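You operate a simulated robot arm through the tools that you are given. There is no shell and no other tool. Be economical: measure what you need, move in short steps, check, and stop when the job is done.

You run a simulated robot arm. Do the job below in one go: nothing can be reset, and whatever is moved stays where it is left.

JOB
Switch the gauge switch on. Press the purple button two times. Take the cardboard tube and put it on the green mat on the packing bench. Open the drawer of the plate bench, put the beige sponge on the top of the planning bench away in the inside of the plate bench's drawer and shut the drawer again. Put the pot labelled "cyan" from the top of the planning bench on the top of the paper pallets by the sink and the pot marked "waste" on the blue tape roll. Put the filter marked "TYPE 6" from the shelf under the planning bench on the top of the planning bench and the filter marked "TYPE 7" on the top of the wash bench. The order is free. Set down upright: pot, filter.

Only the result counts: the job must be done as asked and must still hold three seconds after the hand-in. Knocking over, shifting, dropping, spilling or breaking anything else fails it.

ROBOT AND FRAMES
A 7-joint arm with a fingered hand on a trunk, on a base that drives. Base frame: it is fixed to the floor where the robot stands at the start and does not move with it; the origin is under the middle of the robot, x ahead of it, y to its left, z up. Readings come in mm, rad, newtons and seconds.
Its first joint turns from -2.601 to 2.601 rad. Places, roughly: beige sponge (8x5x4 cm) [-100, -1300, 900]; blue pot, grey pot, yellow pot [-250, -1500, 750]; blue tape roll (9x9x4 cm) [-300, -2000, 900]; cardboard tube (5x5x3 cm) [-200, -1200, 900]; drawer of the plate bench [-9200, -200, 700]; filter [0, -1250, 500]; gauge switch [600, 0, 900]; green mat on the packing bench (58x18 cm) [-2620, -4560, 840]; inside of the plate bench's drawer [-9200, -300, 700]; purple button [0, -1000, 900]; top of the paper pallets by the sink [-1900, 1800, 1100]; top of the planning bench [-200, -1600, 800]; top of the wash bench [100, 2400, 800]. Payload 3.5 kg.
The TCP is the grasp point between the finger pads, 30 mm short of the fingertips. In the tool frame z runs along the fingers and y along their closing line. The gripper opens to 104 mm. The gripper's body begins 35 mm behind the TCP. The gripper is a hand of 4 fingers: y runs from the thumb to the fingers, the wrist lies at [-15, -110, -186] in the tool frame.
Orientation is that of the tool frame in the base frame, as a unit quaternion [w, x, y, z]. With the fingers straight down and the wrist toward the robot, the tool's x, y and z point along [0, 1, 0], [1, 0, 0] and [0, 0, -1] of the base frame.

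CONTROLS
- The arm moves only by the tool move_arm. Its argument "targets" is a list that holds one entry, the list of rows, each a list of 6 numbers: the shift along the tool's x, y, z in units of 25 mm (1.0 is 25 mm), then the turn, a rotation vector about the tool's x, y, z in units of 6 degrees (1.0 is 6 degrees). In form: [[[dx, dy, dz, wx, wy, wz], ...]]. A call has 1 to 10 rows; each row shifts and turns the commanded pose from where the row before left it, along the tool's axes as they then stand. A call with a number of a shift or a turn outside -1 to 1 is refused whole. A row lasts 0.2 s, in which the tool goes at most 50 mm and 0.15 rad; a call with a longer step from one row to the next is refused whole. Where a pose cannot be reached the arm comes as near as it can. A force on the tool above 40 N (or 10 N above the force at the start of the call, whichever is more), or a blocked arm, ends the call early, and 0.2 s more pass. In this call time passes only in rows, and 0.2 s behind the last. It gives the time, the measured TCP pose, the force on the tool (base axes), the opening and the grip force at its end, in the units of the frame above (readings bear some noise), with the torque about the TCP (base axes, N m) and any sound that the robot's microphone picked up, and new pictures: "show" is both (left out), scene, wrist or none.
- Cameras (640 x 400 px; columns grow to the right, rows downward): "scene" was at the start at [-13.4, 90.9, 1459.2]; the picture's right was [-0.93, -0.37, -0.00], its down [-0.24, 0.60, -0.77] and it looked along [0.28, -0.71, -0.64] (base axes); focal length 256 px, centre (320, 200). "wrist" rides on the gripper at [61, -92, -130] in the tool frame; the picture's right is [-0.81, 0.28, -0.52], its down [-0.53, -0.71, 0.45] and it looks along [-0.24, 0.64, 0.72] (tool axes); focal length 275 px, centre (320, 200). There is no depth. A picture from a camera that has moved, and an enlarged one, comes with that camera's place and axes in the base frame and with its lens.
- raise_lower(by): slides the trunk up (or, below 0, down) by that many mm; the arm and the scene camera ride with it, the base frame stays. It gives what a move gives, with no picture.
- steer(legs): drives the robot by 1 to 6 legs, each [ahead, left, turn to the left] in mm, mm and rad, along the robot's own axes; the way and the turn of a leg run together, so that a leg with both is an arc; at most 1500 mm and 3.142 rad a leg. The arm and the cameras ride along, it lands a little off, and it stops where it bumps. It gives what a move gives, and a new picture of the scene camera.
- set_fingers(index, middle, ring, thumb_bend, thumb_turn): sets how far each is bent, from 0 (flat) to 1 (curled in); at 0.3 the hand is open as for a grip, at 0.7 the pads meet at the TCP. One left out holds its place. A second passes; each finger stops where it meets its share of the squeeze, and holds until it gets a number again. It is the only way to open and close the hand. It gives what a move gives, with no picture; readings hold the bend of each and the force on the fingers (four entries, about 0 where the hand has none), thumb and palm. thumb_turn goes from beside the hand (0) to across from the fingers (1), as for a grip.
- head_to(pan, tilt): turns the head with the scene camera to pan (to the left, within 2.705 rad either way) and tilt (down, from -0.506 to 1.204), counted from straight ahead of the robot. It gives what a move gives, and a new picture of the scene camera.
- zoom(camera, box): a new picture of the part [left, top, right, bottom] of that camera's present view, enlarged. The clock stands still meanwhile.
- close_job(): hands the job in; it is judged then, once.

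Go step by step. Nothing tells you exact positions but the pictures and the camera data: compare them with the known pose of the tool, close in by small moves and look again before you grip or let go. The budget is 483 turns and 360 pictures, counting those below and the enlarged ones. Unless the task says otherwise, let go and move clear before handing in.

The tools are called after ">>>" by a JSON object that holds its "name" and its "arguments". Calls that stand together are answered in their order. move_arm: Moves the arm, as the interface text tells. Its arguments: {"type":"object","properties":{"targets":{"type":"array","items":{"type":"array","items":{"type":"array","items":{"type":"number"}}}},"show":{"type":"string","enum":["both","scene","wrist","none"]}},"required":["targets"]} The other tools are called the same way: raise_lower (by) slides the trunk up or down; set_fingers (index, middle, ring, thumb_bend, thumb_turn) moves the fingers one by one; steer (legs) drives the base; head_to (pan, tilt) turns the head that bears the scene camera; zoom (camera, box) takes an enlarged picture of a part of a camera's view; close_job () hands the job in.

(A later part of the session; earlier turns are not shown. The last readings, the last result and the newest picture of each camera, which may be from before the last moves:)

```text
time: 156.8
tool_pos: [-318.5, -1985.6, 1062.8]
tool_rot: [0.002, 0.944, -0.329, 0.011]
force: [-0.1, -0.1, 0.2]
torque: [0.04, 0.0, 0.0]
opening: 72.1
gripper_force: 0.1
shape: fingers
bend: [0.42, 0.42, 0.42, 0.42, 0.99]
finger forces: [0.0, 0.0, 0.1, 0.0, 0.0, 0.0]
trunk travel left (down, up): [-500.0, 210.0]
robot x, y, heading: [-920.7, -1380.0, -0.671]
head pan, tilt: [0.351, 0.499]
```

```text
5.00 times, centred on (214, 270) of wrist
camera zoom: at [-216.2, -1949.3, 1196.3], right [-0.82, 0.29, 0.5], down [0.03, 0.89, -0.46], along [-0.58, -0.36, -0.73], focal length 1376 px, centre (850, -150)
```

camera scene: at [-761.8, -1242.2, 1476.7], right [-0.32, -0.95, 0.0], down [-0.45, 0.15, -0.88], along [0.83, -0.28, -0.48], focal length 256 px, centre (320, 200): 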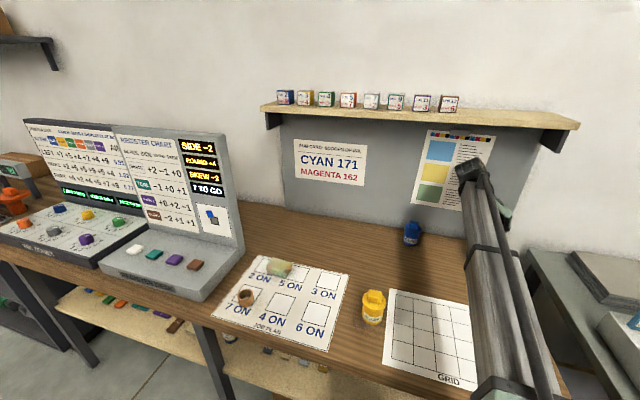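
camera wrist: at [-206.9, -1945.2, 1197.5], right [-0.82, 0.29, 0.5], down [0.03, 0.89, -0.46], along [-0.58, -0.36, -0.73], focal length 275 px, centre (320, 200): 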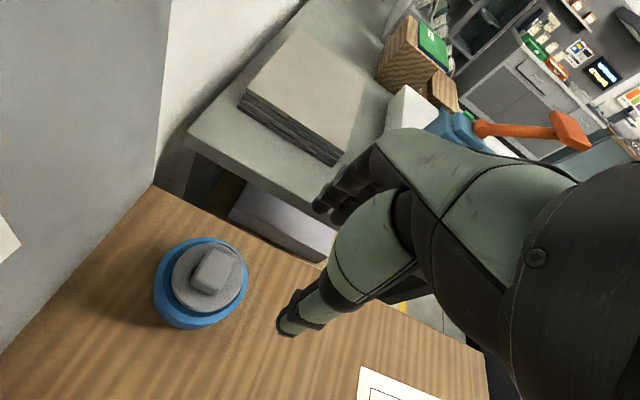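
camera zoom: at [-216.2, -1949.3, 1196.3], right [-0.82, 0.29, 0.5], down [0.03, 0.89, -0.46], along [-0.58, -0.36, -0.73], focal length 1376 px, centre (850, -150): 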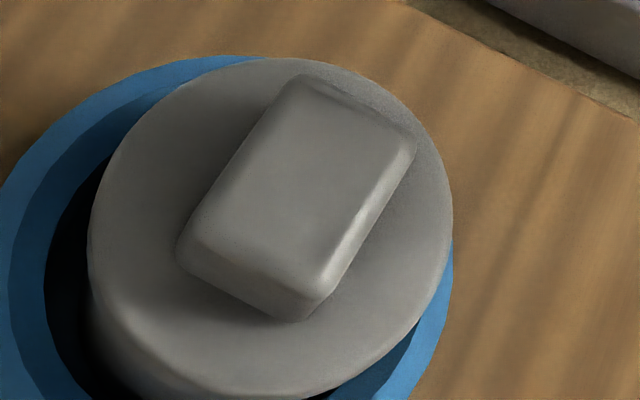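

Snap heard and the lid sits evenly: the waste pot is on the roll with its lid latched. Next is the cyan pot; I'll retract, shift the robot left, and pitch the hand 45° again.

>>> {"name": "move_arm", "arguments": {"targets": [[[-1, 0, 0, 0, 0, 0], [-1, 0, 0, 0, 0, 0], [-1, 0, 0, 0, 0, 0], [-1, 0, 0, 0, 0, 0], [-1, 0, 0, 0, 0, 0], [-1, 0, 0, 0, 0, 0], [-1, 0, 0, 0, 0, 0], [-1, 0, 0, 0, 0, 0]]], "show": "none"}}

>>> {"name": "steer", "arguments": {"legs": [[0, 245, 0]]}}

>>> {"name": "move_arm", "arguments": {"targets": [[[0, 0, 0, 0, 1, 0], [0, 0, 0, 0, 1, 0], [0, 0, 0, 0, 1, 0], [0, 0, 0, 0, 1, 0], [0, 0, 0, 0, 1, 0], [0, 0, 0, 0, 1, 0], [0, 0, 0, 0, 1, 0]]], "show": "none"}}

>>> {"name": "set_fingers", "arguments": {"index": 0.3, "middle": 0.3, "ring": 0.3, "thumb_bend": 0.3}}

>>> {"name": "zoom", "arguments": {"camera": "wrist", "box": [0, 0, 640, 400]}}

```text
time: 158.6
tool_pos: [-472.7, -1855.8, 1060.3]
tool_rot: [0.002, 0.944, -0.329, 0.01]
force: [-0.2, -0.2, 0.8]
torque: [-0.01, 0.0, 0.0]
opening: 72.5
gripper_force: 0.1
shape: fingers
bend: [0.42, 0.42, 0.42, 0.42, 0.99]
finger forces: [0.1, 0.1, 0.0, 0.0, 0.0, 0.1]
trunk travel left (down, up): [-500.0, 210.0]
robot x, y, heading: [-915.8, -1376.9, -0.669]
head pan, tilt: [0.351, 0.499]
```

```text
time: 160.4
tool_pos: [-319.6, -1663.2, 1060.5]
tool_rot: [0.002, 0.945, -0.328, 0.01]
force: [-0.1, 0.1, 1.2]
torque: [0.01, -0.04, 0.0]
opening: 71.9
gripper_force: 0.0
shape: fingers
bend: [0.42, 0.42, 0.42, 0.42, 0.99]
finger forces: [0.0, 0.0, 0.0, 0.0, 0.0, 0.0]
trunk travel left (down, up): [-500.0, 210.0]
robot x, y, heading: [-771.2, -1181.0, -0.676]
head pan, tilt: [0.351, 0.499]
camera scene: at [-608.9, -1049.0, 1476.7], right [-0.31, -0.95, 0.0], down [-0.45, 0.15, -0.88], along [0.83, -0.28, -0.48], focal length 256 px, centre (320, 200)
```

scene: 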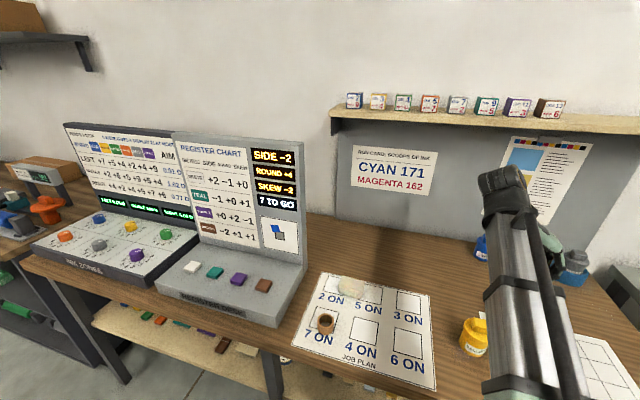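

```text
time: 162.0
tool_pos: [-318.8, -1663.0, 1059.4]
tool_rot: [0.119, 0.878, -0.306, 0.349]
force: [0.2, 0.2, 0.3]
torque: [0.02, 0.04, -0.01]
opening: 72.3
gripper_force: 0.0
shape: fingers
bend: [0.42, 0.42, 0.42, 0.42, 0.99]
finger forces: [0.0, 0.0, 0.0, 0.1, 0.1, 0.1]
trunk travel left (down, up): [-500.0, 210.0]
robot x, y, heading: [-770.1, -1178.5, -0.671]
head pan, tilt: [0.351, 0.499]
```

```text
time: 163.0
tool_pos: [-319.8, -1663.7, 1060.2]
tool_rot: [0.119, 0.878, -0.306, 0.349]
force: [-0.4, 0.7, -0.4]
torque: [0.04, 0.0, -0.01]
opening: 102.4
gripper_force: 0.1
shape: fingers
bend: [0.3, 0.3, 0.3, 0.3, 0.98]
finger forces: [0.0, 0.1, 0.1, 0.0, 0.0, 0.0]
trunk travel left (down, up): [-500.0, 210.0]
robot x, y, heading: [-766.2, -1180.6, -0.667]
head pan, tilt: [0.351, 0.499]
```

```text
1.00 times, centred on (320, 200) of wrist (not enlarged: the box is as wide or as high as the picture)
camera zoom: at [-297.7, -1564.4, 1198.7], right [-0.91, 0.37, -0.18], down [0.38, 0.61, -0.69], along [-0.15, -0.7, -0.7], focal length 275 px, centre (320, 200)
```

zoom: 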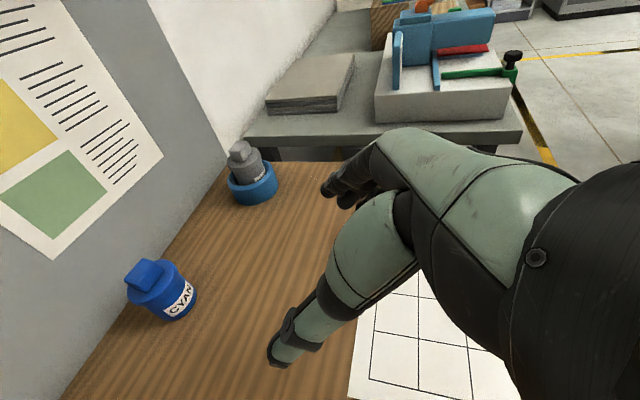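

The cyan pot is straight ahead at about (-112, -1829). Moving to a pre-approach point.

>>> {"name": "move_arm", "arguments": {"targets": [[[0.33, 0, 0.966, 0, 0, 0], [0.33, 0, 0.966, 0, 0, 0], [0.33, 0, 0.966, 0, 0, 0], [0.33, 0, 0.966, 0, 0, 0], [0.33, 0, 0.966, 0, 0, 0], [0.33, 0, 0.966, 0, 0, 0], [0.33, 0, 0.966, 0, 0, 0], [0.33, 0, 0.966, 0, 0, 0]]], "show": "wrist"}}

```text
time: 164.8
tool_pos: [-176.9, -1774.5, 962.9]
tool_rot: [0.12, 0.878, -0.305, 0.348]
force: [0.5, 0.5, 0.4]
torque: [-0.02, 0.01, 0.03]
opening: 102.7
gripper_force: 0.0
shape: fingers
bend: [0.3, 0.3, 0.3, 0.3, 0.98]
finger forces: [0.0, 0.1, 0.0, 0.0, 0.0, 0.0]
trunk travel left (down, up): [-500.0, 210.0]
robot x, y, heading: [-766.0, -1182.6, -0.669]
head pan, tilt: [0.351, 0.499]
camera wrist: at [-155.9, -1676.6, 1101.8], right [-0.91, 0.37, -0.18], down [0.38, 0.61, -0.69], along [-0.15, -0.7, -0.7], focal length 275 px, centre (320, 200)
```

wrist: 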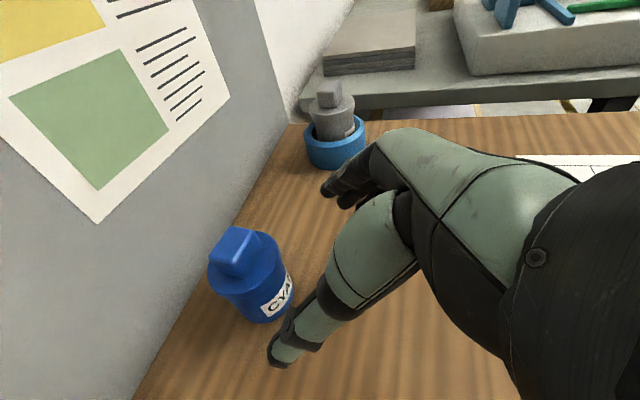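

The view matches the earlier successful pre-approach closely. Advancing to the grasp point, a bit lower than before.

>>> {"name": "move_arm", "arguments": {"targets": [[[0, -0.02, 0.97, 0, 0, 0], [0, -0.02, 0.97, 0, 0, 0], [0.02, 0, 0.97, 0, 0, 0], [0.02, 0, 0.9, 0, 0, 0]]], "show": "wrist"}}

```text
time: 165.8
tool_pos: [-125.3, -1815.3, 895.3]
tool_rot: [0.119, 0.878, -0.305, 0.348]
force: [0.3, 0.4, -0.1]
torque: [0.01, -0.02, 0.0]
opening: 102.9
gripper_force: 0.1
shape: fingers
bend: [0.3, 0.3, 0.3, 0.3, 0.98]
finger forces: [0.0, 0.0, 0.1, 0.0, 0.1, 0.0]
trunk travel left (down, up): [-500.0, 210.0]
robot x, y, heading: [-765.9, -1181.4, -0.672]
head pan, tilt: [0.351, 0.499]
camera wrist: at [-104.5, -1716.4, 1034.0], right [-0.91, 0.37, -0.18], down [0.38, 0.61, -0.69], along [-0.15, -0.7, -0.7], focal length 275 px, centre (320, 200)
```

wrist: 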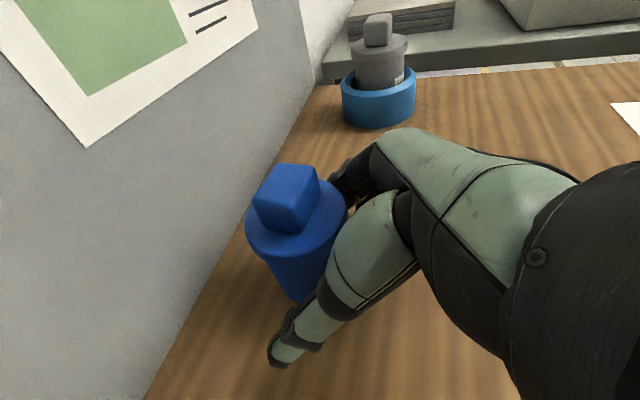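

The pot is about 9 mm further ahead than the hand. Advancing horizontally, then closing thumb, middle and ring only, keeping the index clear of the lid.

>>> {"name": "move_arm", "arguments": {"targets": [[[0.26, 0, 0.247, 0, 0, 0]]], "show": "none"}}

>>> {"name": "set_fingers", "arguments": {"middle": 0.46, "ring": 0.46, "thumb_bend": 0.46}}

>>> {"name": "set_fingers", "arguments": {"middle": 0.52, "ring": 0.52, "thumb_bend": 0.5}}

>>> {"name": "zoom", "arguments": {"camera": "wrist", "box": [220, 150, 380, 250]}}

```text
time: 166.2
tool_pos: [-119.5, -1819.7, 895.2]
tool_rot: [0.119, 0.879, -0.305, 0.348]
force: [0.1, 0.0, 0.7]
torque: [-0.01, -0.02, -0.02]
opening: 102.7
gripper_force: 0.0
shape: fingers
bend: [0.3, 0.3, 0.3, 0.3, 0.98]
finger forces: [0.1, 0.0, 0.0, 0.1, 0.0, 0.1]
trunk travel left (down, up): [-500.0, 210.0]
robot x, y, heading: [-769.4, -1182.8, -0.673]
head pan, tilt: [0.351, 0.499]
```

```text
time: 167.2
tool_pos: [-119.1, -1820.9, 896.4]
tool_rot: [0.12, 0.878, -0.305, 0.348]
force: [-0.2, 0.3, -0.5]
torque: [-0.01, 0.0, -0.03]
opening: 83.0
gripper_force: 0.0
shape: fingers
bend: [0.3, 0.46, 0.46, 0.46, 0.99]
finger forces: [0.0, 0.0, 0.1, 0.0, 0.1, 0.0]
trunk travel left (down, up): [-500.0, 210.0]
robot x, y, heading: [-765.2, -1182.3, -0.675]
head pan, tilt: [0.351, 0.499]
```

```text
time: 168.2
tool_pos: [-119.7, -1820.9, 895.8]
tool_rot: [0.119, 0.878, -0.305, 0.348]
force: [-1.7, -2.1, -0.2]
torque: [-0.05, 0.03, -0.05]
opening: 78.3
gripper_force: 1.4
shape: fingers
bend: [0.3, 0.5, 0.52, 0.49, 1.0]
finger forces: [0.0, 2.5, 0.0, 0.1, 0.4, 0.0]
trunk travel left (down, up): [-500.0, 210.0]
robot x, y, heading: [-764.3, -1181.7, -0.673]
head pan, tilt: [0.351, 0.499]
```

```text
4.00 times, centred on (300, 200) of wrist
camera zoom: at [-98.3, -1721.9, 1034.3], right [-0.91, 0.37, -0.18], down [0.38, 0.61, -0.69], along [-0.15, -0.7, -0.7], focal length 1101 px, centre (400, 200)
```

zoom: 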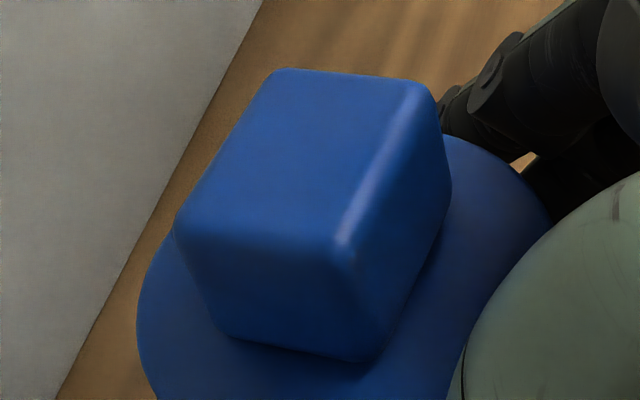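

Contact without a snap. Tightening gradually.

>>> {"name": "set_fingers", "arguments": {"middle": 0.55, "ring": 0.6, "thumb_bend": 0.54}}

>>> {"name": "set_fingers", "arguments": {"middle": 0.6, "ring": 0.65, "thumb_bend": 0.58}}

```text
time: 169.2
tool_pos: [-118.9, -1821.4, 895.2]
tool_rot: [0.12, 0.878, -0.306, 0.348]
force: [-0.6, -0.6, 0.5]
torque: [-0.11, 0.1, -0.02]
opening: 79.1
gripper_force: 5.0
shape: fingers
bend: [0.3, 0.52, 0.56, 0.5, 1.0]
finger forces: [0.1, 2.9, 2.9, 0.0, 4.6, 0.1]
trunk travel left (down, up): [-500.0, 210.0]
robot x, y, heading: [-768.7, -1181.3, -0.672]
head pan, tilt: [0.351, 0.499]
```

```text
time: 170.2
tool_pos: [-119.5, -1820.1, 895.2]
tool_rot: [0.119, 0.878, -0.305, 0.348]
force: [-1.9, -2.3, 0.5]
torque: [-0.15, 0.16, -0.02]
opening: 80.1
gripper_force: 9.4
shape: fingers
bend: [0.3, 0.54, 0.59, 0.5, 1.0]
finger forces: [0.1, 5.5, 5.0, 0.0, 8.4, 0.0]
trunk travel left (down, up): [-500.0, 210.0]
robot x, y, heading: [-765.0, -1183.0, -0.672]
head pan, tilt: [0.351, 0.499]
```

No snap this time and the grip is about 9 N. Lifting.

>>> {"name": "move_arm", "arguments": {"targets": [[[0.2, 0, -0.21, 0, 0, 0], [0.687, 0, -0.7255, 0, 0, 0], [0.687, 0, -0.7255, 0, 0, 0], [0.5, 0, -0.8, 0, 0, 0], [0.5, 0, -0.8, 0, 0, 0], [0, 0, -1, 0, 0, 0], [0, 0, -1, 0, 0, 0], [0, 0, -1, 0, 0, 0]]], "show": "wrist"}}

```text
time: 172.0
tool_pos: [-167.4, -1784.2, 1052.7]
tool_rot: [0.119, 0.878, -0.306, 0.349]
force: [0.0, 0.1, -6.0]
torque: [0.03, 0.09, -0.01]
opening: 80.6
gripper_force: 9.0
shape: fingers
bend: [0.3, 0.55, 0.59, 0.5, 0.99]
finger forces: [0.0, 4.5, 4.4, 0.0, 8.3, 0.0]
trunk travel left (down, up): [-500.0, 210.0]
robot x, y, heading: [-765.8, -1181.1, -0.669]
head pan, tilt: [0.351, 0.499]
camera wrist: at [-146.0, -1684.8, 1191.6], right [-0.91, 0.37, -0.18], down [0.38, 0.61, -0.69], along [-0.15, -0.7, -0.7], focal length 275 px, centre (320, 200)
```

wrist: 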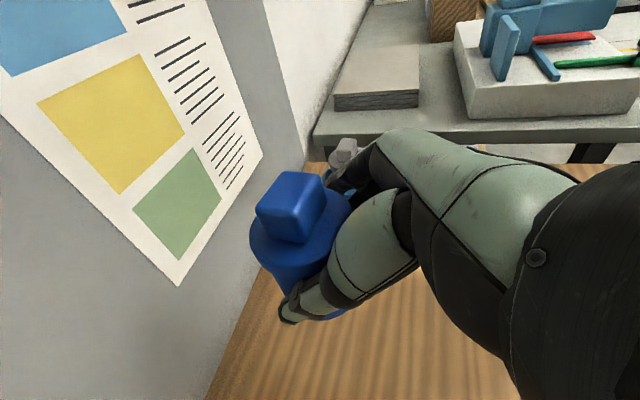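

The cyan pot is held with its lid latched. I'll retract the arm, back off from the bench, and drive left along the aisle.

>>> {"name": "move_arm", "arguments": {"targets": [[[-0.7, 0, -0.7, 0, 0, 0], [-0.7, 0, -0.7, 0, 0, 0], [-0.7, 0, -0.7, 0, 0, 0], [-0.7, 0, -0.7, 0, 0, 0], [-0.7, 0, -0.7, 0, 0, 0], [-0.7, 0, -0.7, 0, 0, 0], [-0.7, 0, -0.7, 0, 0, 0], [-0.7, 0, -0.7, 0, 0, 0], [-0.7, 0, -0.7, 0, 0, 0]]], "show": "none"}}

>>> {"name": "steer", "arguments": {"legs": [[-265, 0, 0], [0, 1400, 0]]}}

>>> {"name": "head_to", "arguments": {"pan": 2.5, "tilt": 0.3}}

```text
time: 174.0
tool_pos: [-340.1, -1644.1, 1060.5]
tool_rot: [0.119, 0.878, -0.306, 0.348]
force: [0.0, 0.5, -6.0]
torque: [0.0, 0.06, -0.01]
opening: 80.4
gripper_force: 7.9
shape: fingers
bend: [0.3, 0.55, 0.59, 0.5, 0.99]
finger forces: [0.0, 4.4, 4.4, 0.0, 8.2, 0.1]
trunk travel left (down, up): [-500.0, 210.0]
robot x, y, heading: [-769.4, -1179.3, -0.669]
head pan, tilt: [0.351, 0.499]
```

```text
time: 182.5
tool_pos: [323.4, -394.2, 1059.2]
tool_rot: [0.123, 0.875, -0.315, 0.347]
force: [0.7, 0.0, -4.9]
torque: [0.02, 0.08, -0.02]
opening: 80.6
gripper_force: 8.3
shape: fingers
bend: [0.3, 0.55, 0.59, 0.5, 0.99]
finger forces: [0.0, 4.5, 4.5, 0.1, 8.3, 0.0]
trunk travel left (down, up): [-500.0, 210.0]
robot x, y, heading: [-93.9, 77.3, -0.69]
head pan, tilt: [0.351, 0.499]
camera scene: at [65.8, 206.2, 1476.7], right [-0.33, -0.94, 0.0], down [-0.45, 0.16, -0.88], along [0.83, -0.29, -0.48], focal length 256 px, centre (320, 200)
```

scene: 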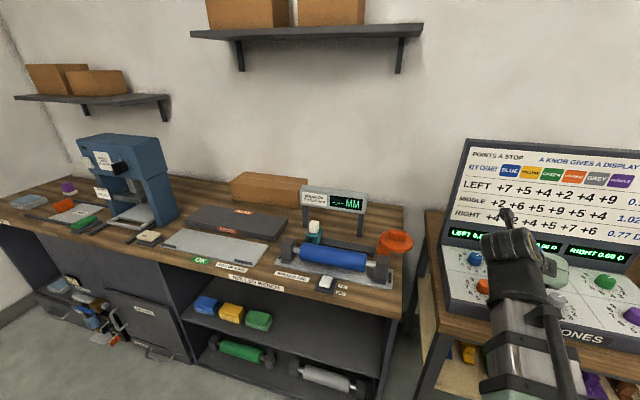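

```text
time: 184.5
tool_pos: [322.2, -393.2, 1060.1]
tool_rot: [0.123, 0.875, -0.314, 0.347]
force: [-0.2, 0.1, -5.8]
torque: [0.07, 0.05, -0.01]
opening: 80.8
gripper_force: 8.6
shape: fingers
bend: [0.3, 0.55, 0.6, 0.5, 0.99]
finger forces: [0.0, 4.4, 4.5, 0.0, 8.3, 0.0]
trunk travel left (down, up): [-500.0, 210.0]
robot x, y, heading: [-91.2, 79.0, -0.687]
head pan, tilt: [2.499, 0.3]
camera scene: at [-42.1, 327.2, 1495.2], right [0.97, 0.24, 0.0], down [0.07, -0.29, -0.96], along [-0.23, 0.93, -0.3], focal length 256 px, centre (320, 200)
```

scene: 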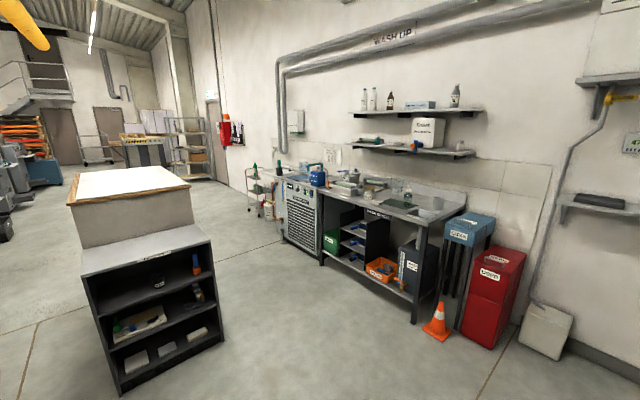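

The gauge is still on. The paper pallet (white top) stands behind a dark cabinet, its near edge roughly along d≈-1920. I'll back into the open floor and turn around to face it.

>>> {"name": "steer", "arguments": {"legs": [[-550, 250, 0], [0, 0, 3.14]]}}

>>> {"name": "head_to", "arguments": {"pan": 0.2, "tilt": 0.4}}

```text
time: 195.3
tool_pos: [-792.9, 1065.0, 1060.2]
tool_rot: [-0.35, 0.293, 0.883, 0.114]
force: [0.0, 0.1, -6.4]
torque: [-0.01, -0.1, -0.02]
opening: 80.7
gripper_force: 6.8
shape: fingers
bend: [0.3, 0.55, 0.6, 0.5, 0.99]
finger forces: [0.0, 4.0, 3.8, 0.0, 6.5, 0.0]
trunk travel left (down, up): [-500.0, 210.0]
robot x, y, heading: [-352.5, 611.5, 2.498]
head pan, tilt: [2.499, 0.3]
camera scene: at [-392.7, 361.4, 1495.2], right [-0.96, -0.28, 0.0], down [-0.08, 0.28, -0.96], along [0.27, -0.92, -0.3], focal length 256 px, centre (320, 200)
```

scene: 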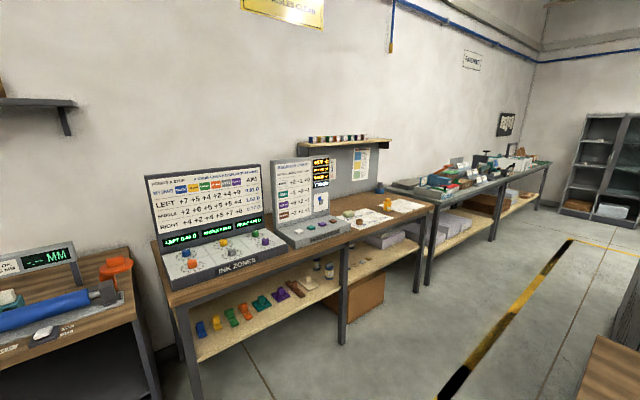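

```text
time: 197.4
tool_pos: [-793.0, 1063.6, 1060.2]
tool_rot: [-0.35, 0.293, 0.882, 0.114]
force: [0.5, -0.6, -6.0]
torque: [-0.03, -0.09, 0.01]
opening: 80.6
gripper_force: 6.4
shape: fingers
bend: [0.3, 0.56, 0.6, 0.5, 1.0]
finger forces: [0.0, 3.4, 3.4, 0.1, 5.6, 0.0]
trunk travel left (down, up): [-500.0, 210.0]
robot x, y, heading: [-352.2, 614.3, 2.502]
head pan, tilt: [0.201, 0.4]
camera scene: at [-503.0, 490.4, 1485.9], right [0.43, 0.9, 0.0], down [0.35, -0.17, -0.92], along [-0.83, 0.39, -0.39], focal length 256 px, centre (320, 200)
```

scene: 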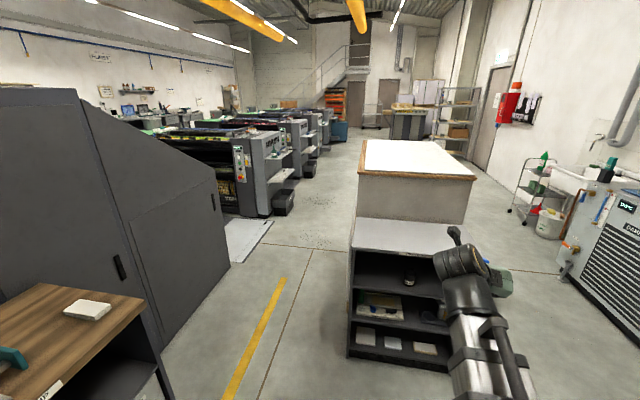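

The grip force is dropping, so I'll tighten slightly right away.

>>> {"name": "set_fingers", "arguments": {"middle": 0.62, "ring": 0.67, "thumb_bend": 0.58}}

>>> {"name": "zoom", "arguments": {"camera": "wrist", "box": [0, 0, 640, 400]}}

```text
time: 198.4
tool_pos: [-791.2, 1062.5, 1060.6]
tool_rot: [-0.35, 0.294, 0.882, 0.114]
force: [0.4, 0.7, 0.2]
torque: [0.03, -0.04, -0.02]
opening: 68.6
gripper_force: 0.2
shape: fingers
bend: [0.3, 0.62, 0.67, 0.57, 1.0]
finger forces: [0.0, 0.1, 0.0, 0.0, 0.0, 0.0]
trunk travel left (down, up): [-500.0, 210.0]
robot x, y, heading: [-356.2, 611.7, 2.498]
head pan, tilt: [0.201, 0.4]
heard: snap
```

```text
1.00 times, centred on (320, 200) of wrist (not enlarged: the box is as wide or as high as the picture)
camera zoom: at [-811.2, 963.0, 1198.8], right [0.92, -0.34, -0.18], down [-0.37, -0.62, -0.69], along [0.13, 0.7, -0.7], focal length 275 px, centre (320, 200)
```

zoom: 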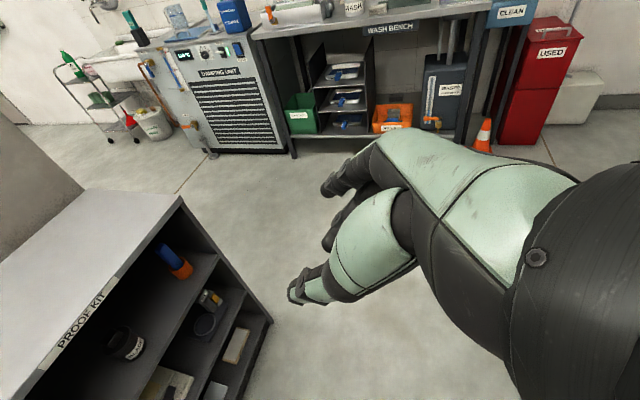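

The pot has slipped out of the hand. I'll look for it on the floor below.

>>> {"name": "head_to", "arguments": {"pan": 0.0, "tilt": 0.95}}

>>> {"name": "head_to", "arguments": {"pan": -0.6, "tilt": 0.9}}

```text
time: 199.4
tool_pos: [-792.8, 1063.1, 1060.6]
tool_rot: [-0.35, 0.293, 0.883, 0.114]
force: [0.3, -0.2, -0.2]
torque: [-0.03, 0.03, 0.01]
opening: 68.5
gripper_force: 0.1
shape: fingers
bend: [0.3, 0.62, 0.67, 0.57, 1.0]
finger forces: [0.1, 0.0, 0.0, 0.1, 0.1, 0.0]
trunk travel left (down, up): [-500.0, 210.0]
robot x, y, heading: [-354.7, 614.7, 2.499]
head pan, tilt: [0.0, 0.949]
camera scene: at [-477.2, 494.1, 1439.3], right [0.6, 0.8, 0.0], down [0.65, -0.49, -0.58], along [-0.47, 0.35, -0.81], focal length 256 px, centre (320, 200)
```

scene: 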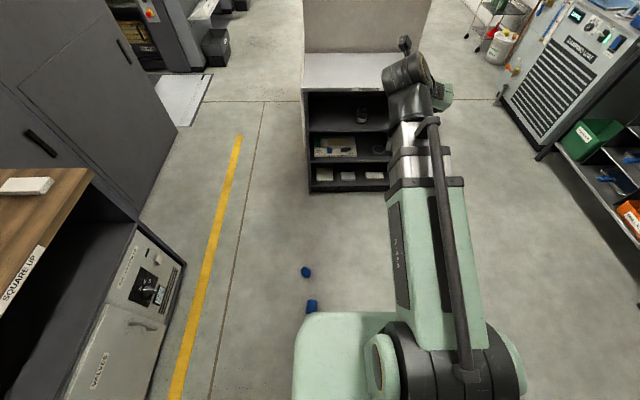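

```text
time: 200.4
tool_pos: [-792.3, 1063.8, 1060.3]
tool_rot: [-0.35, 0.293, 0.882, 0.115]
force: [1.0, -0.2, -0.4]
torque: [0.03, 0.02, -0.03]
opening: 68.5
gripper_force: 0.0
shape: fingers
bend: [0.3, 0.62, 0.67, 0.57, 1.0]
finger forces: [0.0, 0.0, 0.0, 0.0, 0.0, 0.1]
trunk travel left (down, up): [-500.0, 210.0]
robot x, y, heading: [-352.9, 616.7, 2.498]
head pan, tilt: [-0.6, 0.901]
camera scene: at [-443.3, 522.0, 1442.9], right [0.95, 0.32, 0.0], down [0.25, -0.74, -0.62], along [-0.2, 0.59, -0.78], focal length 256 px, centre (320, 200)
```

scene: 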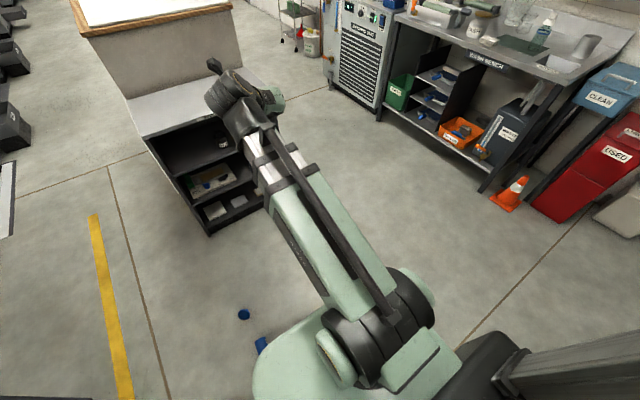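

Body and lid lie on the floor near the base. Zooming in to see their state.

>>> {"name": "zoom", "arguments": {"camera": "scene", "box": [208, 295, 304, 355]}}

```text
6.67 times, centred on (256, 325) of scene
camera zoom: at [-443.3, 522.0, 1442.9], right [0.95, 0.32, 0.0], down [0.25, -0.74, -0.62], along [-0.2, 0.59, -0.78], focal length 1708 px, centre (747, -633)
```

zoom: 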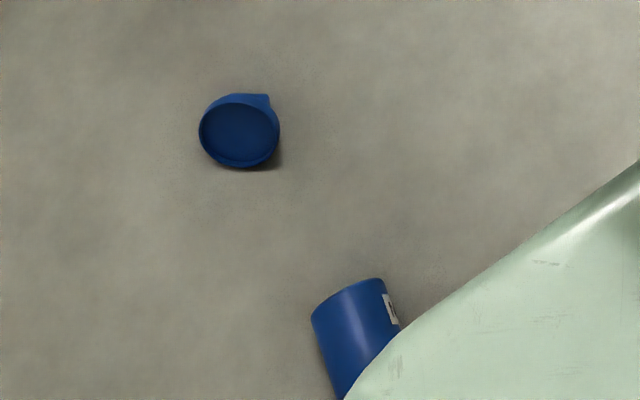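

The body lies on its side (opening toward the robot) and the lid is upside down; no spill is visible. I'll recover the body: back off, line up, open the hand, and lower the trunk.

>>> {"name": "steer", "arguments": {"legs": [[-290, 0, 0], [0, 330, 0]]}}

>>> {"name": "move_arm", "arguments": {"targets": [[[0, 0, 0, 0, -1, 0], [0, 0, 0, 0, -1, 0], [0, 0, 0, 0, -1, 0], [0, 0, 0, 0, -1, 0], [0, 0, 0, 0, -1, 0], [0, 0, 0, 0, -1, 0], [0, 0, 0, 0, -1, 0]]], "show": "none"}}

>>> {"name": "set_fingers", "arguments": {"index": 0.3, "middle": 0.3, "ring": 0.3, "thumb_bend": 0.3}}

>>> {"name": "raise_lower", "arguments": {"by": -500}}

>>> {"name": "zoom", "arguments": {"camera": "wrist", "box": [0, 0, 640, 400]}}

```text
time: 204.2
tool_pos: [-761.8, 624.7, 1059.9]
tool_rot: [-0.35, 0.297, 0.881, 0.115]
force: [0.8, -0.4, 0.2]
torque: [-0.02, 0.0, -0.01]
opening: 68.8
gripper_force: 0.0
shape: fingers
bend: [0.3, 0.62, 0.67, 0.57, 1.0]
finger forces: [0.0, 0.0, 0.0, 0.0, 0.0, 0.0]
trunk travel left (down, up): [-500.0, 210.0]
robot x, y, heading: [-323.5, 168.2, 2.491]
head pan, tilt: [-0.6, 0.901]
camera scene: at [-415.2, 80.7, 1442.8], right [0.95, 0.32, 0.0], down [0.25, -0.74, -0.62], along [-0.2, 0.59, -0.78], focal length 256 px, centre (320, 200)
```

scene: 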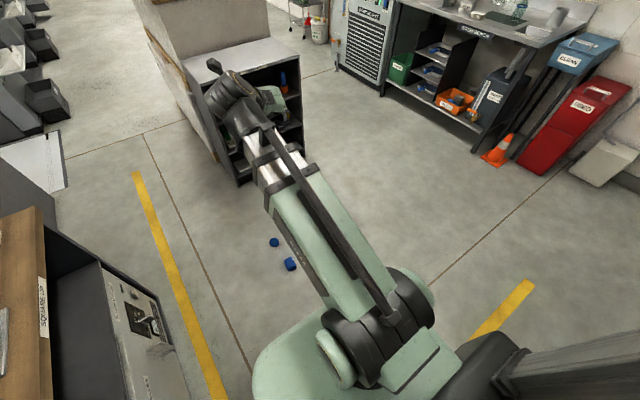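

```text
time: 205.8
tool_pos: [-760.5, 624.2, 1061.8]
tool_rot: [-0.01, 0.318, 0.948, 0.002]
force: [1.0, -1.5, -0.3]
torque: [-0.01, 0.01, 0.01]
opening: 68.6
gripper_force: 0.1
shape: fingers
bend: [0.3, 0.62, 0.67, 0.57, 1.0]
finger forces: [0.0, 0.1, 0.0, 0.0, 0.1, 0.0]
trunk travel left (down, up): [-500.0, 210.0]
robot x, y, heading: [-323.6, 168.6, 2.492]
head pan, tilt: [-0.6, 0.901]
```

```text
time: 206.8
tool_pos: [-760.7, 624.8, 1060.1]
tool_rot: [-0.01, 0.319, 0.948, 0.002]
force: [-0.8, 0.5, 0.0]
torque: [-0.01, -0.02, 0.01]
opening: 102.4
gripper_force: 0.0
shape: fingers
bend: [0.3, 0.3, 0.3, 0.3, 0.98]
finger forces: [0.0, 0.1, 0.0, 0.0, 0.0, 0.0]
trunk travel left (down, up): [-500.0, 210.0]
robot x, y, heading: [-326.7, 171.1, 2.492]
head pan, tilt: [-0.6, 0.901]
```

```text
refused: -500 is not a number from -400 to 400
```

```text
1.00 times, centred on (320, 200) of wrist (not enlarged: the box is as wide or as high as the picture)
camera zoom: at [-862.1, 586.5, 1193.6], right [0.82, -0.27, 0.5], down [-0.01, -0.89, -0.46], along [0.57, 0.37, -0.73], focal length 275 px, centre (320, 200)
```

zoom: 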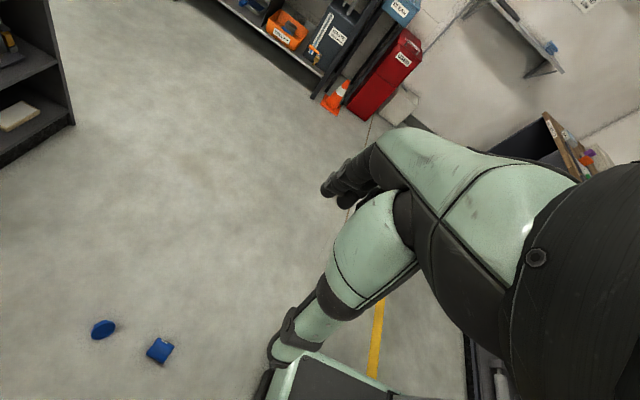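

The body is almost directly under the hand at (-784, 630). Lowering the trunk in two steps.

>>> {"name": "raise_lower", "arguments": {"by": -400}}

>>> {"name": "raise_lower", "arguments": {"by": -100}}

>>> {"name": "move_arm", "arguments": {"targets": [[[0, 0, 1, 0, 0, 0], [0, 0, 1, 0, 0, 0], [0, 0, 1, 0, 0, 0], [0, 0, 1, 0, 0, 0], [0, 0, 1, 0, 0, 0], [0, 0, 1, 0, 0, 0], [0, 0, 1, 0, 0, 0], [0, 0, 1, 0, 0, 0], [0, 0, 1, 0, 0, 0], [0, 0, 1, 0, 0, 0]]], "show": "wrist"}}

```text
time: 210.7
tool_pos: [-760.3, 625.0, 660.5]
tool_rot: [-0.01, 0.318, 0.948, 0.002]
force: [0.0, 0.3, 0.1]
torque: [0.01, 0.02, 0.01]
opening: 102.7
gripper_force: 0.0
shape: fingers
bend: [0.3, 0.3, 0.3, 0.3, 0.98]
finger forces: [0.1, 0.0, 0.1, 0.0, 0.0, 0.0]
trunk travel left (down, up): [-100.0, 610.0]
robot x, y, heading: [-322.6, 170.5, 2.493]
head pan, tilt: [-0.6, 0.901]
```

```text
time: 212.0
tool_pos: [-761.3, 624.7, 560.8]
tool_rot: [-0.01, 0.317, 0.948, 0.002]
force: [0.1, -0.2, 0.4]
torque: [0.03, -0.01, -0.02]
opening: 102.8
gripper_force: 0.0
shape: fingers
bend: [0.3, 0.3, 0.3, 0.3, 0.98]
finger forces: [0.0, 0.0, 0.0, 0.1, 0.0, 0.0]
trunk travel left (down, up): [0.0, 710.0]
robot x, y, heading: [-326.9, 172.9, 2.494]
head pan, tilt: [-0.6, 0.901]
```

```text
time: 214.2
tool_pos: [-762.5, 625.5, 312.3]
tool_rot: [-0.011, 0.318, 0.948, 0.001]
force: [-0.3, -0.7, -0.6]
torque: [-0.05, 0.02, 0.02]
opening: 102.9
gripper_force: 0.0
shape: fingers
bend: [0.3, 0.3, 0.3, 0.3, 0.98]
finger forces: [0.0, 0.0, 0.1, 0.1, 0.0, 0.1]
trunk travel left (down, up): [0.0, 710.0]
robot x, y, heading: [-324.4, 170.5, 2.491]
head pan, tilt: [-0.6, 0.901]
camera wrist: at [-864.8, 587.0, 444.8], right [0.82, -0.27, 0.5], down [-0.01, -0.89, -0.46], along [0.57, 0.37, -0.73], focal length 275 px, centre (320, 200)
```

wrist: 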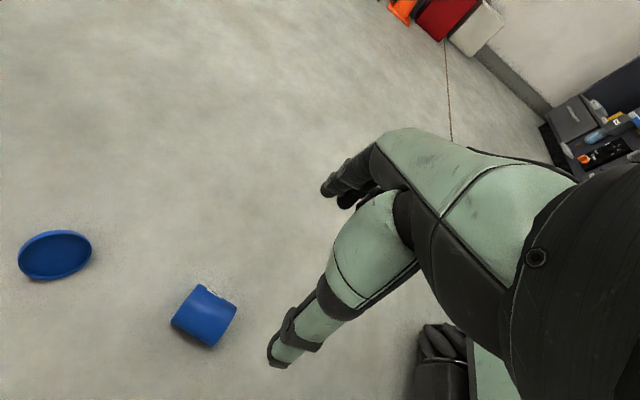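

>>> {"name": "zoom", "arguments": {"camera": "wrist", "box": [10, 210, 266, 370]}}

```text
2.50 times, centred on (138, 290) of wrist
camera zoom: at [-864.8, 587.0, 444.8], right [0.82, -0.27, 0.5], down [-0.01, -0.89, -0.46], along [0.57, 0.37, -0.73], focal length 688 px, centre (775, -25)
```

zoom: 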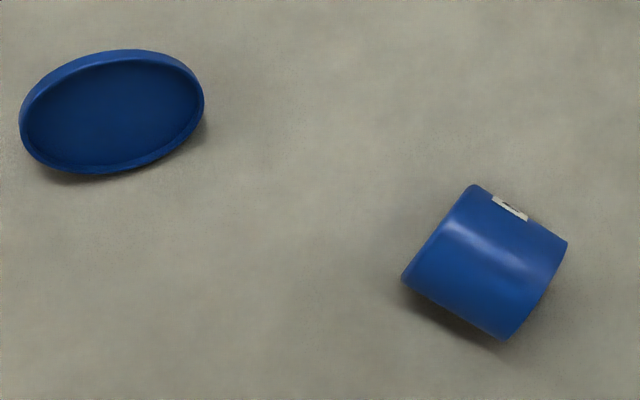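

The body's axis lines up with the hand, with its opening toward the robot. I'll descend straight onto it, first to z≈100 with a check.

>>> {"name": "move_arm", "arguments": {"targets": [[[0.7, -0.4, 0, 0, 0, 0], [0, 0, 1, 0, 0, 0], [0, 0, 1, 0, 0, 0], [0, 0, 1, 0, 0, 0], [0, 0, 1, 0, 0, 0], [0, 0, 1, 0, 0, 0], [0, 0, 1, 0, 0, 0], [0, 0, 1, 0, 0, 0], [0, 0, 1, 0, 0, 0]]], "show": "wrist"}}

```text
time: 216.2
tool_pos: [-788.5, 631.0, 112.2]
tool_rot: [-0.011, 0.318, 0.948, 0.001]
force: [-0.3, 0.6, 0.6]
torque: [-0.01, 0.04, 0.01]
opening: 103.0
gripper_force: 0.1
shape: fingers
bend: [0.3, 0.3, 0.3, 0.3, 0.98]
finger forces: [0.1, 0.1, 0.0, 0.0, 0.0, 0.0]
trunk travel left (down, up): [0.0, 710.0]
robot x, y, heading: [-327.6, 171.4, 2.488]
head pan, tilt: [-0.6, 0.901]
camera wrist: at [-890.0, 593.6, 244.4], right [0.82, -0.27, 0.5], down [-0.01, -0.89, -0.46], along [0.57, 0.37, -0.73], focal length 275 px, centre (320, 200)
```

wrist: 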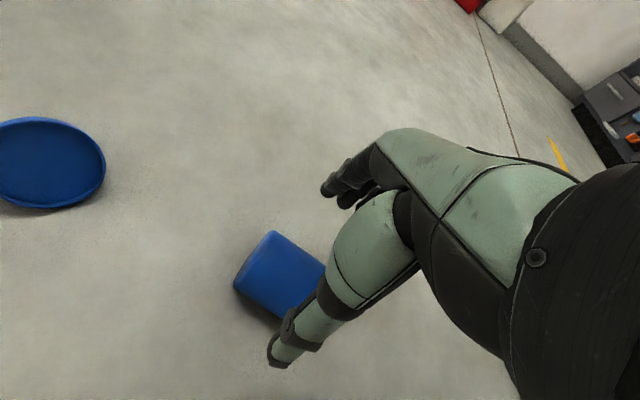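

Centred. Descending and gripping firmly.

>>> {"name": "move_arm", "arguments": {"targets": [[[0, 0, 1, 0, 0, 0], [0, 0, 1, 0, 0, 0], [0, 0, 1, 0, 0, 0]]], "show": "none"}}

>>> {"name": "set_fingers", "arguments": {"index": 0.62, "middle": 0.62, "ring": 0.62, "thumb_bend": 0.6}}

>>> {"name": "move_arm", "arguments": {"targets": [[[0, 0, -1, 0, 0, 0], [0, 0, -1, 0, 0, 0], [0, 0, -1, 0, 0, 0], [0, 0, -1, 0, 0, 0]]], "show": "wrist"}}

```text
time: 217.0
tool_pos: [-790.2, 633.8, 36.1]
tool_rot: [-0.011, 0.317, 0.948, 0.002]
force: [0.4, 0.8, -0.4]
torque: [0.01, -0.02, 0.0]
opening: 102.8
gripper_force: 0.1
shape: fingers
bend: [0.3, 0.3, 0.3, 0.3, 0.98]
finger forces: [0.0, 0.0, 0.0, 0.0, 0.0, 0.0]
trunk travel left (down, up): [0.0, 710.0]
robot x, y, heading: [-325.6, 170.0, 2.492]
head pan, tilt: [-0.6, 0.901]
```

```text
time: 218.0
tool_pos: [-789.1, 633.4, 35.6]
tool_rot: [-0.01, 0.318, 0.948, 0.001]
force: [1.4, 0.4, -0.2]
torque: [0.09, -0.04, -0.02]
opening: 48.7
gripper_force: 13.4
shape: fingers
bend: [0.54, 0.59, 0.58, 0.52, 1.0]
finger forces: [8.2, 2.7, 3.0, 0.0, 12.2, 0.0]
trunk travel left (down, up): [0.0, 710.0]
robot x, y, heading: [-323.9, 171.9, 2.49]
head pan, tilt: [-0.6, 0.901]
```

```text
time: 219.0
tool_pos: [-788.4, 633.7, 134.6]
tool_rot: [-0.01, 0.318, 0.948, 0.001]
force: [-0.1, -0.2, -4.7]
torque: [-0.02, -0.02, -0.02]
opening: 48.6
gripper_force: 12.3
shape: fingers
bend: [0.54, 0.59, 0.58, 0.51, 1.0]
finger forces: [7.5, 2.6, 2.5, 0.0, 12.7, 0.0]
trunk travel left (down, up): [0.0, 710.0]
robot x, y, heading: [-326.1, 169.7, 2.493]
head pan, tilt: [-0.6, 0.901]
camera wrist: at [-890.2, 594.2, 268.3], right [0.82, -0.27, 0.5], down [-0.01, -0.89, -0.46], along [0.57, 0.37, -0.73], focal length 275 px, centre (320, 200)
```

wrist: 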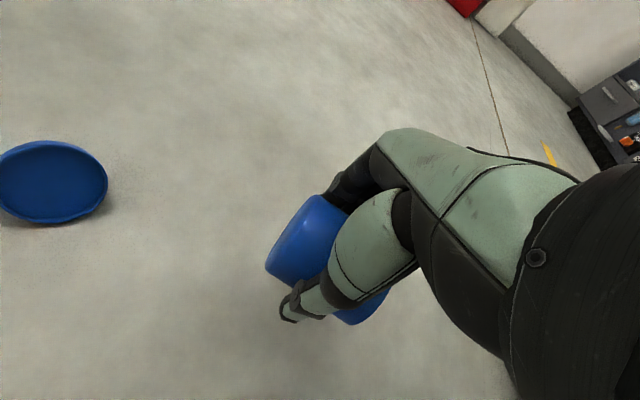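

The body is firmly held at 4.7 N, so its contents seem intact. I'll raise the trunk and yaw the hand 180°, so the pot's opening faces away and it can then be tilted upright.

>>> {"name": "raise_lower", "arguments": {"by": 400}}

>>> {"name": "move_arm", "arguments": {"targets": [[[0, 0, -1, 0, 0, -1], [0, 0, -1, 0, 0, -1], [0, 0, -1, 0, 0, -1], [0, 0, -1, 0, 0, -1], [0, 0, -1, 0, 0, -1], [0, 0, -1, 0, 0, -1], [0, 0, -1, 0, 0, -1], [0, 0, -1, 0, 0, -1], [0, 0, -1, 0, 0, -1], [0, 0, -1, 0, 0, -1]]], "show": "none"}}

>>> {"name": "move_arm", "arguments": {"targets": [[[0, 0, -1, 0, 0, -1], [0, 0, -1, 0, 0, -1], [0, 0, -1, 0, 0, -1], [0, 0, -1, 0, 0, -1], [0, 0, 0, 0, 0, -1], [0, 0, 0, 0, 0, -1], [0, 0, 0, 0, 0, -1], [0, 0, 0, 0, 0, -1], [0, 0, 0, 0, 0, -1], [0, 0, 0, 0, 0, -1]]], "show": "none"}}

>>> {"name": "move_arm", "arguments": {"targets": [[[0, 0, 0, 0, 0, -1], [0, 0, 0, 0, 0, -1], [0, 0, 0, 0, 0, -1], [0, 0, 0, 0, 0, -1], [0, 0, 0, 0, 0, -1], [0, 0, 0, 0, 0, -1], [0, 0, 0, 0, 0, -1], [0, 0, 0, 0, 0, -1], [0, 0, 0, 0, 0, -1], [0, 0, 0, 0, 0, -1]]], "show": "both"}}

```text
time: 222.8
tool_pos: [-789.9, 631.9, 535.2]
tool_rot: [-0.01, 0.318, 0.948, 0.001]
force: [0.0, 0.5, -5.1]
torque: [-0.04, -0.03, 0.02]
opening: 48.8
gripper_force: 12.6
shape: fingers
bend: [0.54, 0.59, 0.58, 0.51, 1.0]
finger forces: [7.4, 2.6, 2.5, 0.0, 12.6, 0.0]
trunk travel left (down, up): [-400.0, 310.0]
robot x, y, heading: [-326.2, 172.4, 2.499]
head pan, tilt: [-0.6, 0.901]
```

```text
time: 225.0
tool_pos: [-783.8, 629.7, 784.9]
tool_rot: [-0.007, -0.199, 0.98, 0.006]
force: [0.7, -0.1, -5.4]
torque: [0.03, -0.08, 0.0]
opening: 48.6
gripper_force: 12.7
shape: fingers
bend: [0.54, 0.59, 0.59, 0.51, 1.0]
finger forces: [7.4, 2.7, 2.3, 0.0, 12.6, 0.1]
trunk travel left (down, up): [-400.0, 310.0]
robot x, y, heading: [-326.6, 171.5, 2.494]
head pan, tilt: [-0.6, 0.901]
```

```text
time: 227.2
tool_pos: [-781.2, 628.7, 884.4]
tool_rot: [-0.004, -0.662, 0.749, 0.009]
force: [-1.2, 0.1, -5.5]
torque: [0.04, -0.01, -0.01]
opening: 48.5
gripper_force: 12.4
shape: fingers
bend: [0.54, 0.59, 0.59, 0.51, 1.0]
finger forces: [7.4, 2.6, 2.3, 0.0, 12.4, 0.0]
trunk travel left (down, up): [-400.0, 310.0]
robot x, y, heading: [-325.1, 170.5, 2.492]
head pan, tilt: [-0.6, 0.901]
```

```text
time: 229.4
tool_pos: [-783.3, 629.0, 884.8]
tool_rot: [-0.002, 0.948, -0.318, -0.011]
force: [-0.3, -0.3, -4.9]
torque: [0.03, 0.01, -0.01]
opening: 48.7
gripper_force: 12.2
shape: fingers
bend: [0.54, 0.59, 0.59, 0.51, 1.0]
finger forces: [7.5, 2.6, 2.2, 0.0, 12.4, 0.0]
trunk travel left (down, up): [-400.0, 310.0]
robot x, y, heading: [-324.9, 176.3, 2.496]
head pan, tilt: [-0.6, 0.901]
camera scene: at [-415.4, 81.1, 1342.8], right [0.95, 0.32, 0.0], down [0.25, -0.74, -0.62], along [-0.2, 0.59, -0.78], focal length 256 px, centre (320, 200)
camera wrist: at [-676.6, 664.4, 1014.0], right [-0.8, 0.26, 0.53], down [0.0, 0.89, -0.45], along [-0.6, -0.36, -0.72], focal length 275 px, centre (320, 200)
```

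scene: 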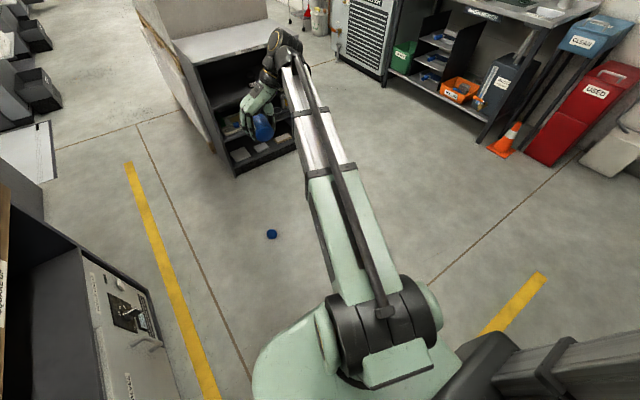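
wrist: 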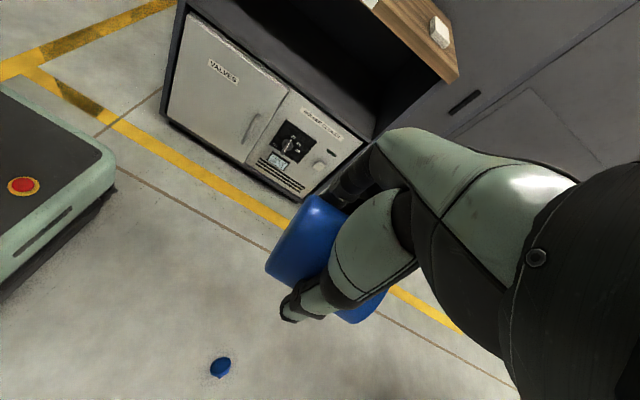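

The yaw worked. Moving the hand a bit forward and pitching it up to horizontal so the pot stands upright.

>>> {"name": "move_arm", "arguments": {"targets": [[[-1, 0, 0, 0, 0, 0], [-1, 0, 0, 0, 0, 0], [-1, 0, 0, 0, 0, 0], [-1, 0, 0, 0, -1, 0], [0, 0, 0, 0, -1, 0], [0, 0, 0, 0, -1, 0], [0, 0, 0, 0, -1, 0], [0, 0, 0, 0, -1, 0], [0, 0, 0, 0, -1, 0], [0, 0, 0, 0, -1, 0]]], "show": "none"}}

>>> {"name": "move_arm", "arguments": {"targets": [[[0, 0, 0, 0, -1, 0], [0, 0, 0, 0, -1, 0], [0, 0, 0, 0, -1, 0], [0, 0, 0, 0, -1, 0], [0, 0, 0, 0, -1, 0], [0, 0, 0, 0, -1, 0], [0, 0, 0, 0, -1, 0], [0, 0, 0, 0, -1, 0]]], "show": "none"}}

>>> {"name": "raise_lower", "arguments": {"by": 300}}

>>> {"name": "head_to", "arguments": {"pan": -0.2, "tilt": 0.5}}

```text
time: 231.6
tool_pos: [-862.2, 689.6, 887.3]
tool_rot: [-0.116, 0.881, -0.295, -0.35]
force: [-0.6, 0.9, -5.7]
torque: [-0.05, -0.02, 0.0]
opening: 48.6
gripper_force: 12.2
shape: fingers
bend: [0.54, 0.59, 0.59, 0.51, 0.99]
finger forces: [7.4, 2.3, 2.0, 0.0, 12.3, 0.0]
trunk travel left (down, up): [-400.0, 310.0]
robot x, y, heading: [-325.4, 172.1, 2.499]
head pan, tilt: [-0.6, 0.901]
```

```text
time: 233.4
tool_pos: [-862.8, 689.8, 894.2]
tool_rot: [-0.213, 0.7, -0.238, -0.638]
force: [-0.8, 0.7, -5.9]
torque: [-0.04, -0.06, -0.03]
opening: 48.7
gripper_force: 11.7
shape: fingers
bend: [0.54, 0.6, 0.59, 0.51, 0.99]
finger forces: [7.3, 2.1, 1.9, 0.0, 12.3, 0.0]
out of reach, approached as far as the arm can: row 7, 8
trunk travel left (down, up): [-400.0, 310.0]
robot x, y, heading: [-325.4, 172.3, 2.493]
head pan, tilt: [-0.6, 0.901]
```

```text
time: 236.4
tool_pos: [-862.9, 689.0, 1195.1]
tool_rot: [-0.212, 0.701, -0.236, -0.639]
force: [-0.8, -0.8, -6.0]
torque: [-0.05, -0.01, -0.02]
opening: 48.8
gripper_force: 11.8
shape: fingers
bend: [0.54, 0.6, 0.59, 0.51, 0.99]
finger forces: [7.4, 2.1, 1.9, 0.1, 12.2, 0.1]
trunk travel left (down, up): [-700.0, 10.0]
robot x, y, heading: [-324.5, 173.6, 2.497]
head pan, tilt: [-0.6, 0.901]
```

```text
time: 237.3
tool_pos: [-863.7, 689.4, 1194.8]
tool_rot: [-0.212, 0.701, -0.238, -0.638]
force: [-0.7, 0.2, -5.8]
torque: [-0.01, -0.05, -0.02]
opening: 48.7
gripper_force: 12.0
shape: fingers
bend: [0.54, 0.6, 0.59, 0.51, 0.99]
finger forces: [7.4, 2.2, 2.0, 0.0, 12.2, 0.1]
trunk travel left (down, up): [-700.0, 10.0]
robot x, y, heading: [-322.8, 173.5, 2.496]
head pan, tilt: [-0.201, 0.499]
camera scene: at [-451.7, 77.9, 1676.6], right [0.75, 0.66, 0.0], down [0.32, -0.36, -0.88], along [-0.58, 0.66, -0.48], focal length 256 px, centre (320, 200)
```

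scene: 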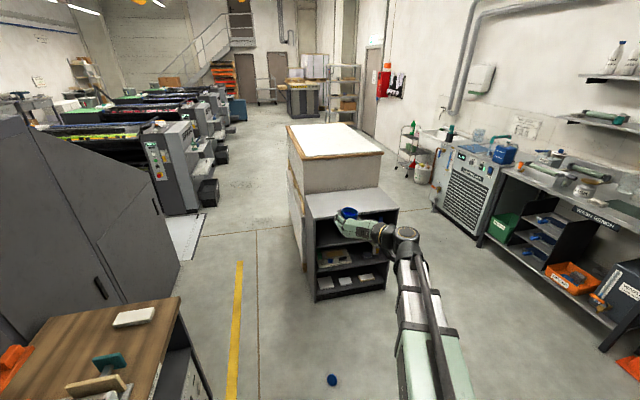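

The hand is within 6° of horizontal. Checking the pot in the hand.

>>> {"name": "zoom", "arguments": {"camera": "scene", "box": [280, 110, 440, 210]}}

>>> {"name": "zoom", "arguments": {"camera": "wrist", "box": [0, 0, 640, 400]}}

```text
4.00 times, centred on (360, 160) of scene
camera zoom: at [-451.7, 77.9, 1676.6], right [0.75, 0.66, 0.0], down [0.32, -0.36, -0.88], along [-0.58, 0.66, -0.48], focal length 1024 px, centre (160, 360)
```

zoom: 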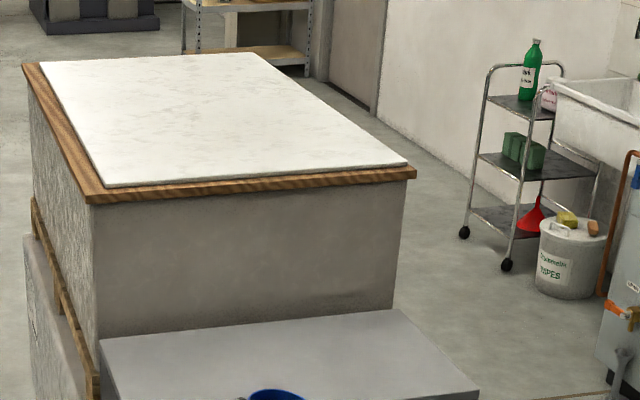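

```text
1.00 times, centred on (320, 200) of wrist (not enlarged: the box is as wide or as high as the picture)
camera zoom: at [-699.5, 680.3, 1146.4], right [0.19, -0.48, 0.86], down [0.03, 0.88, 0.48], along [-0.98, -0.06, 0.18], focal length 275 px, centre (320, 200)
```

zoom: 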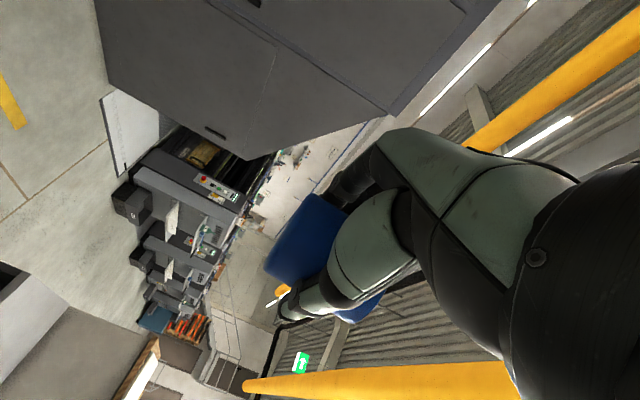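

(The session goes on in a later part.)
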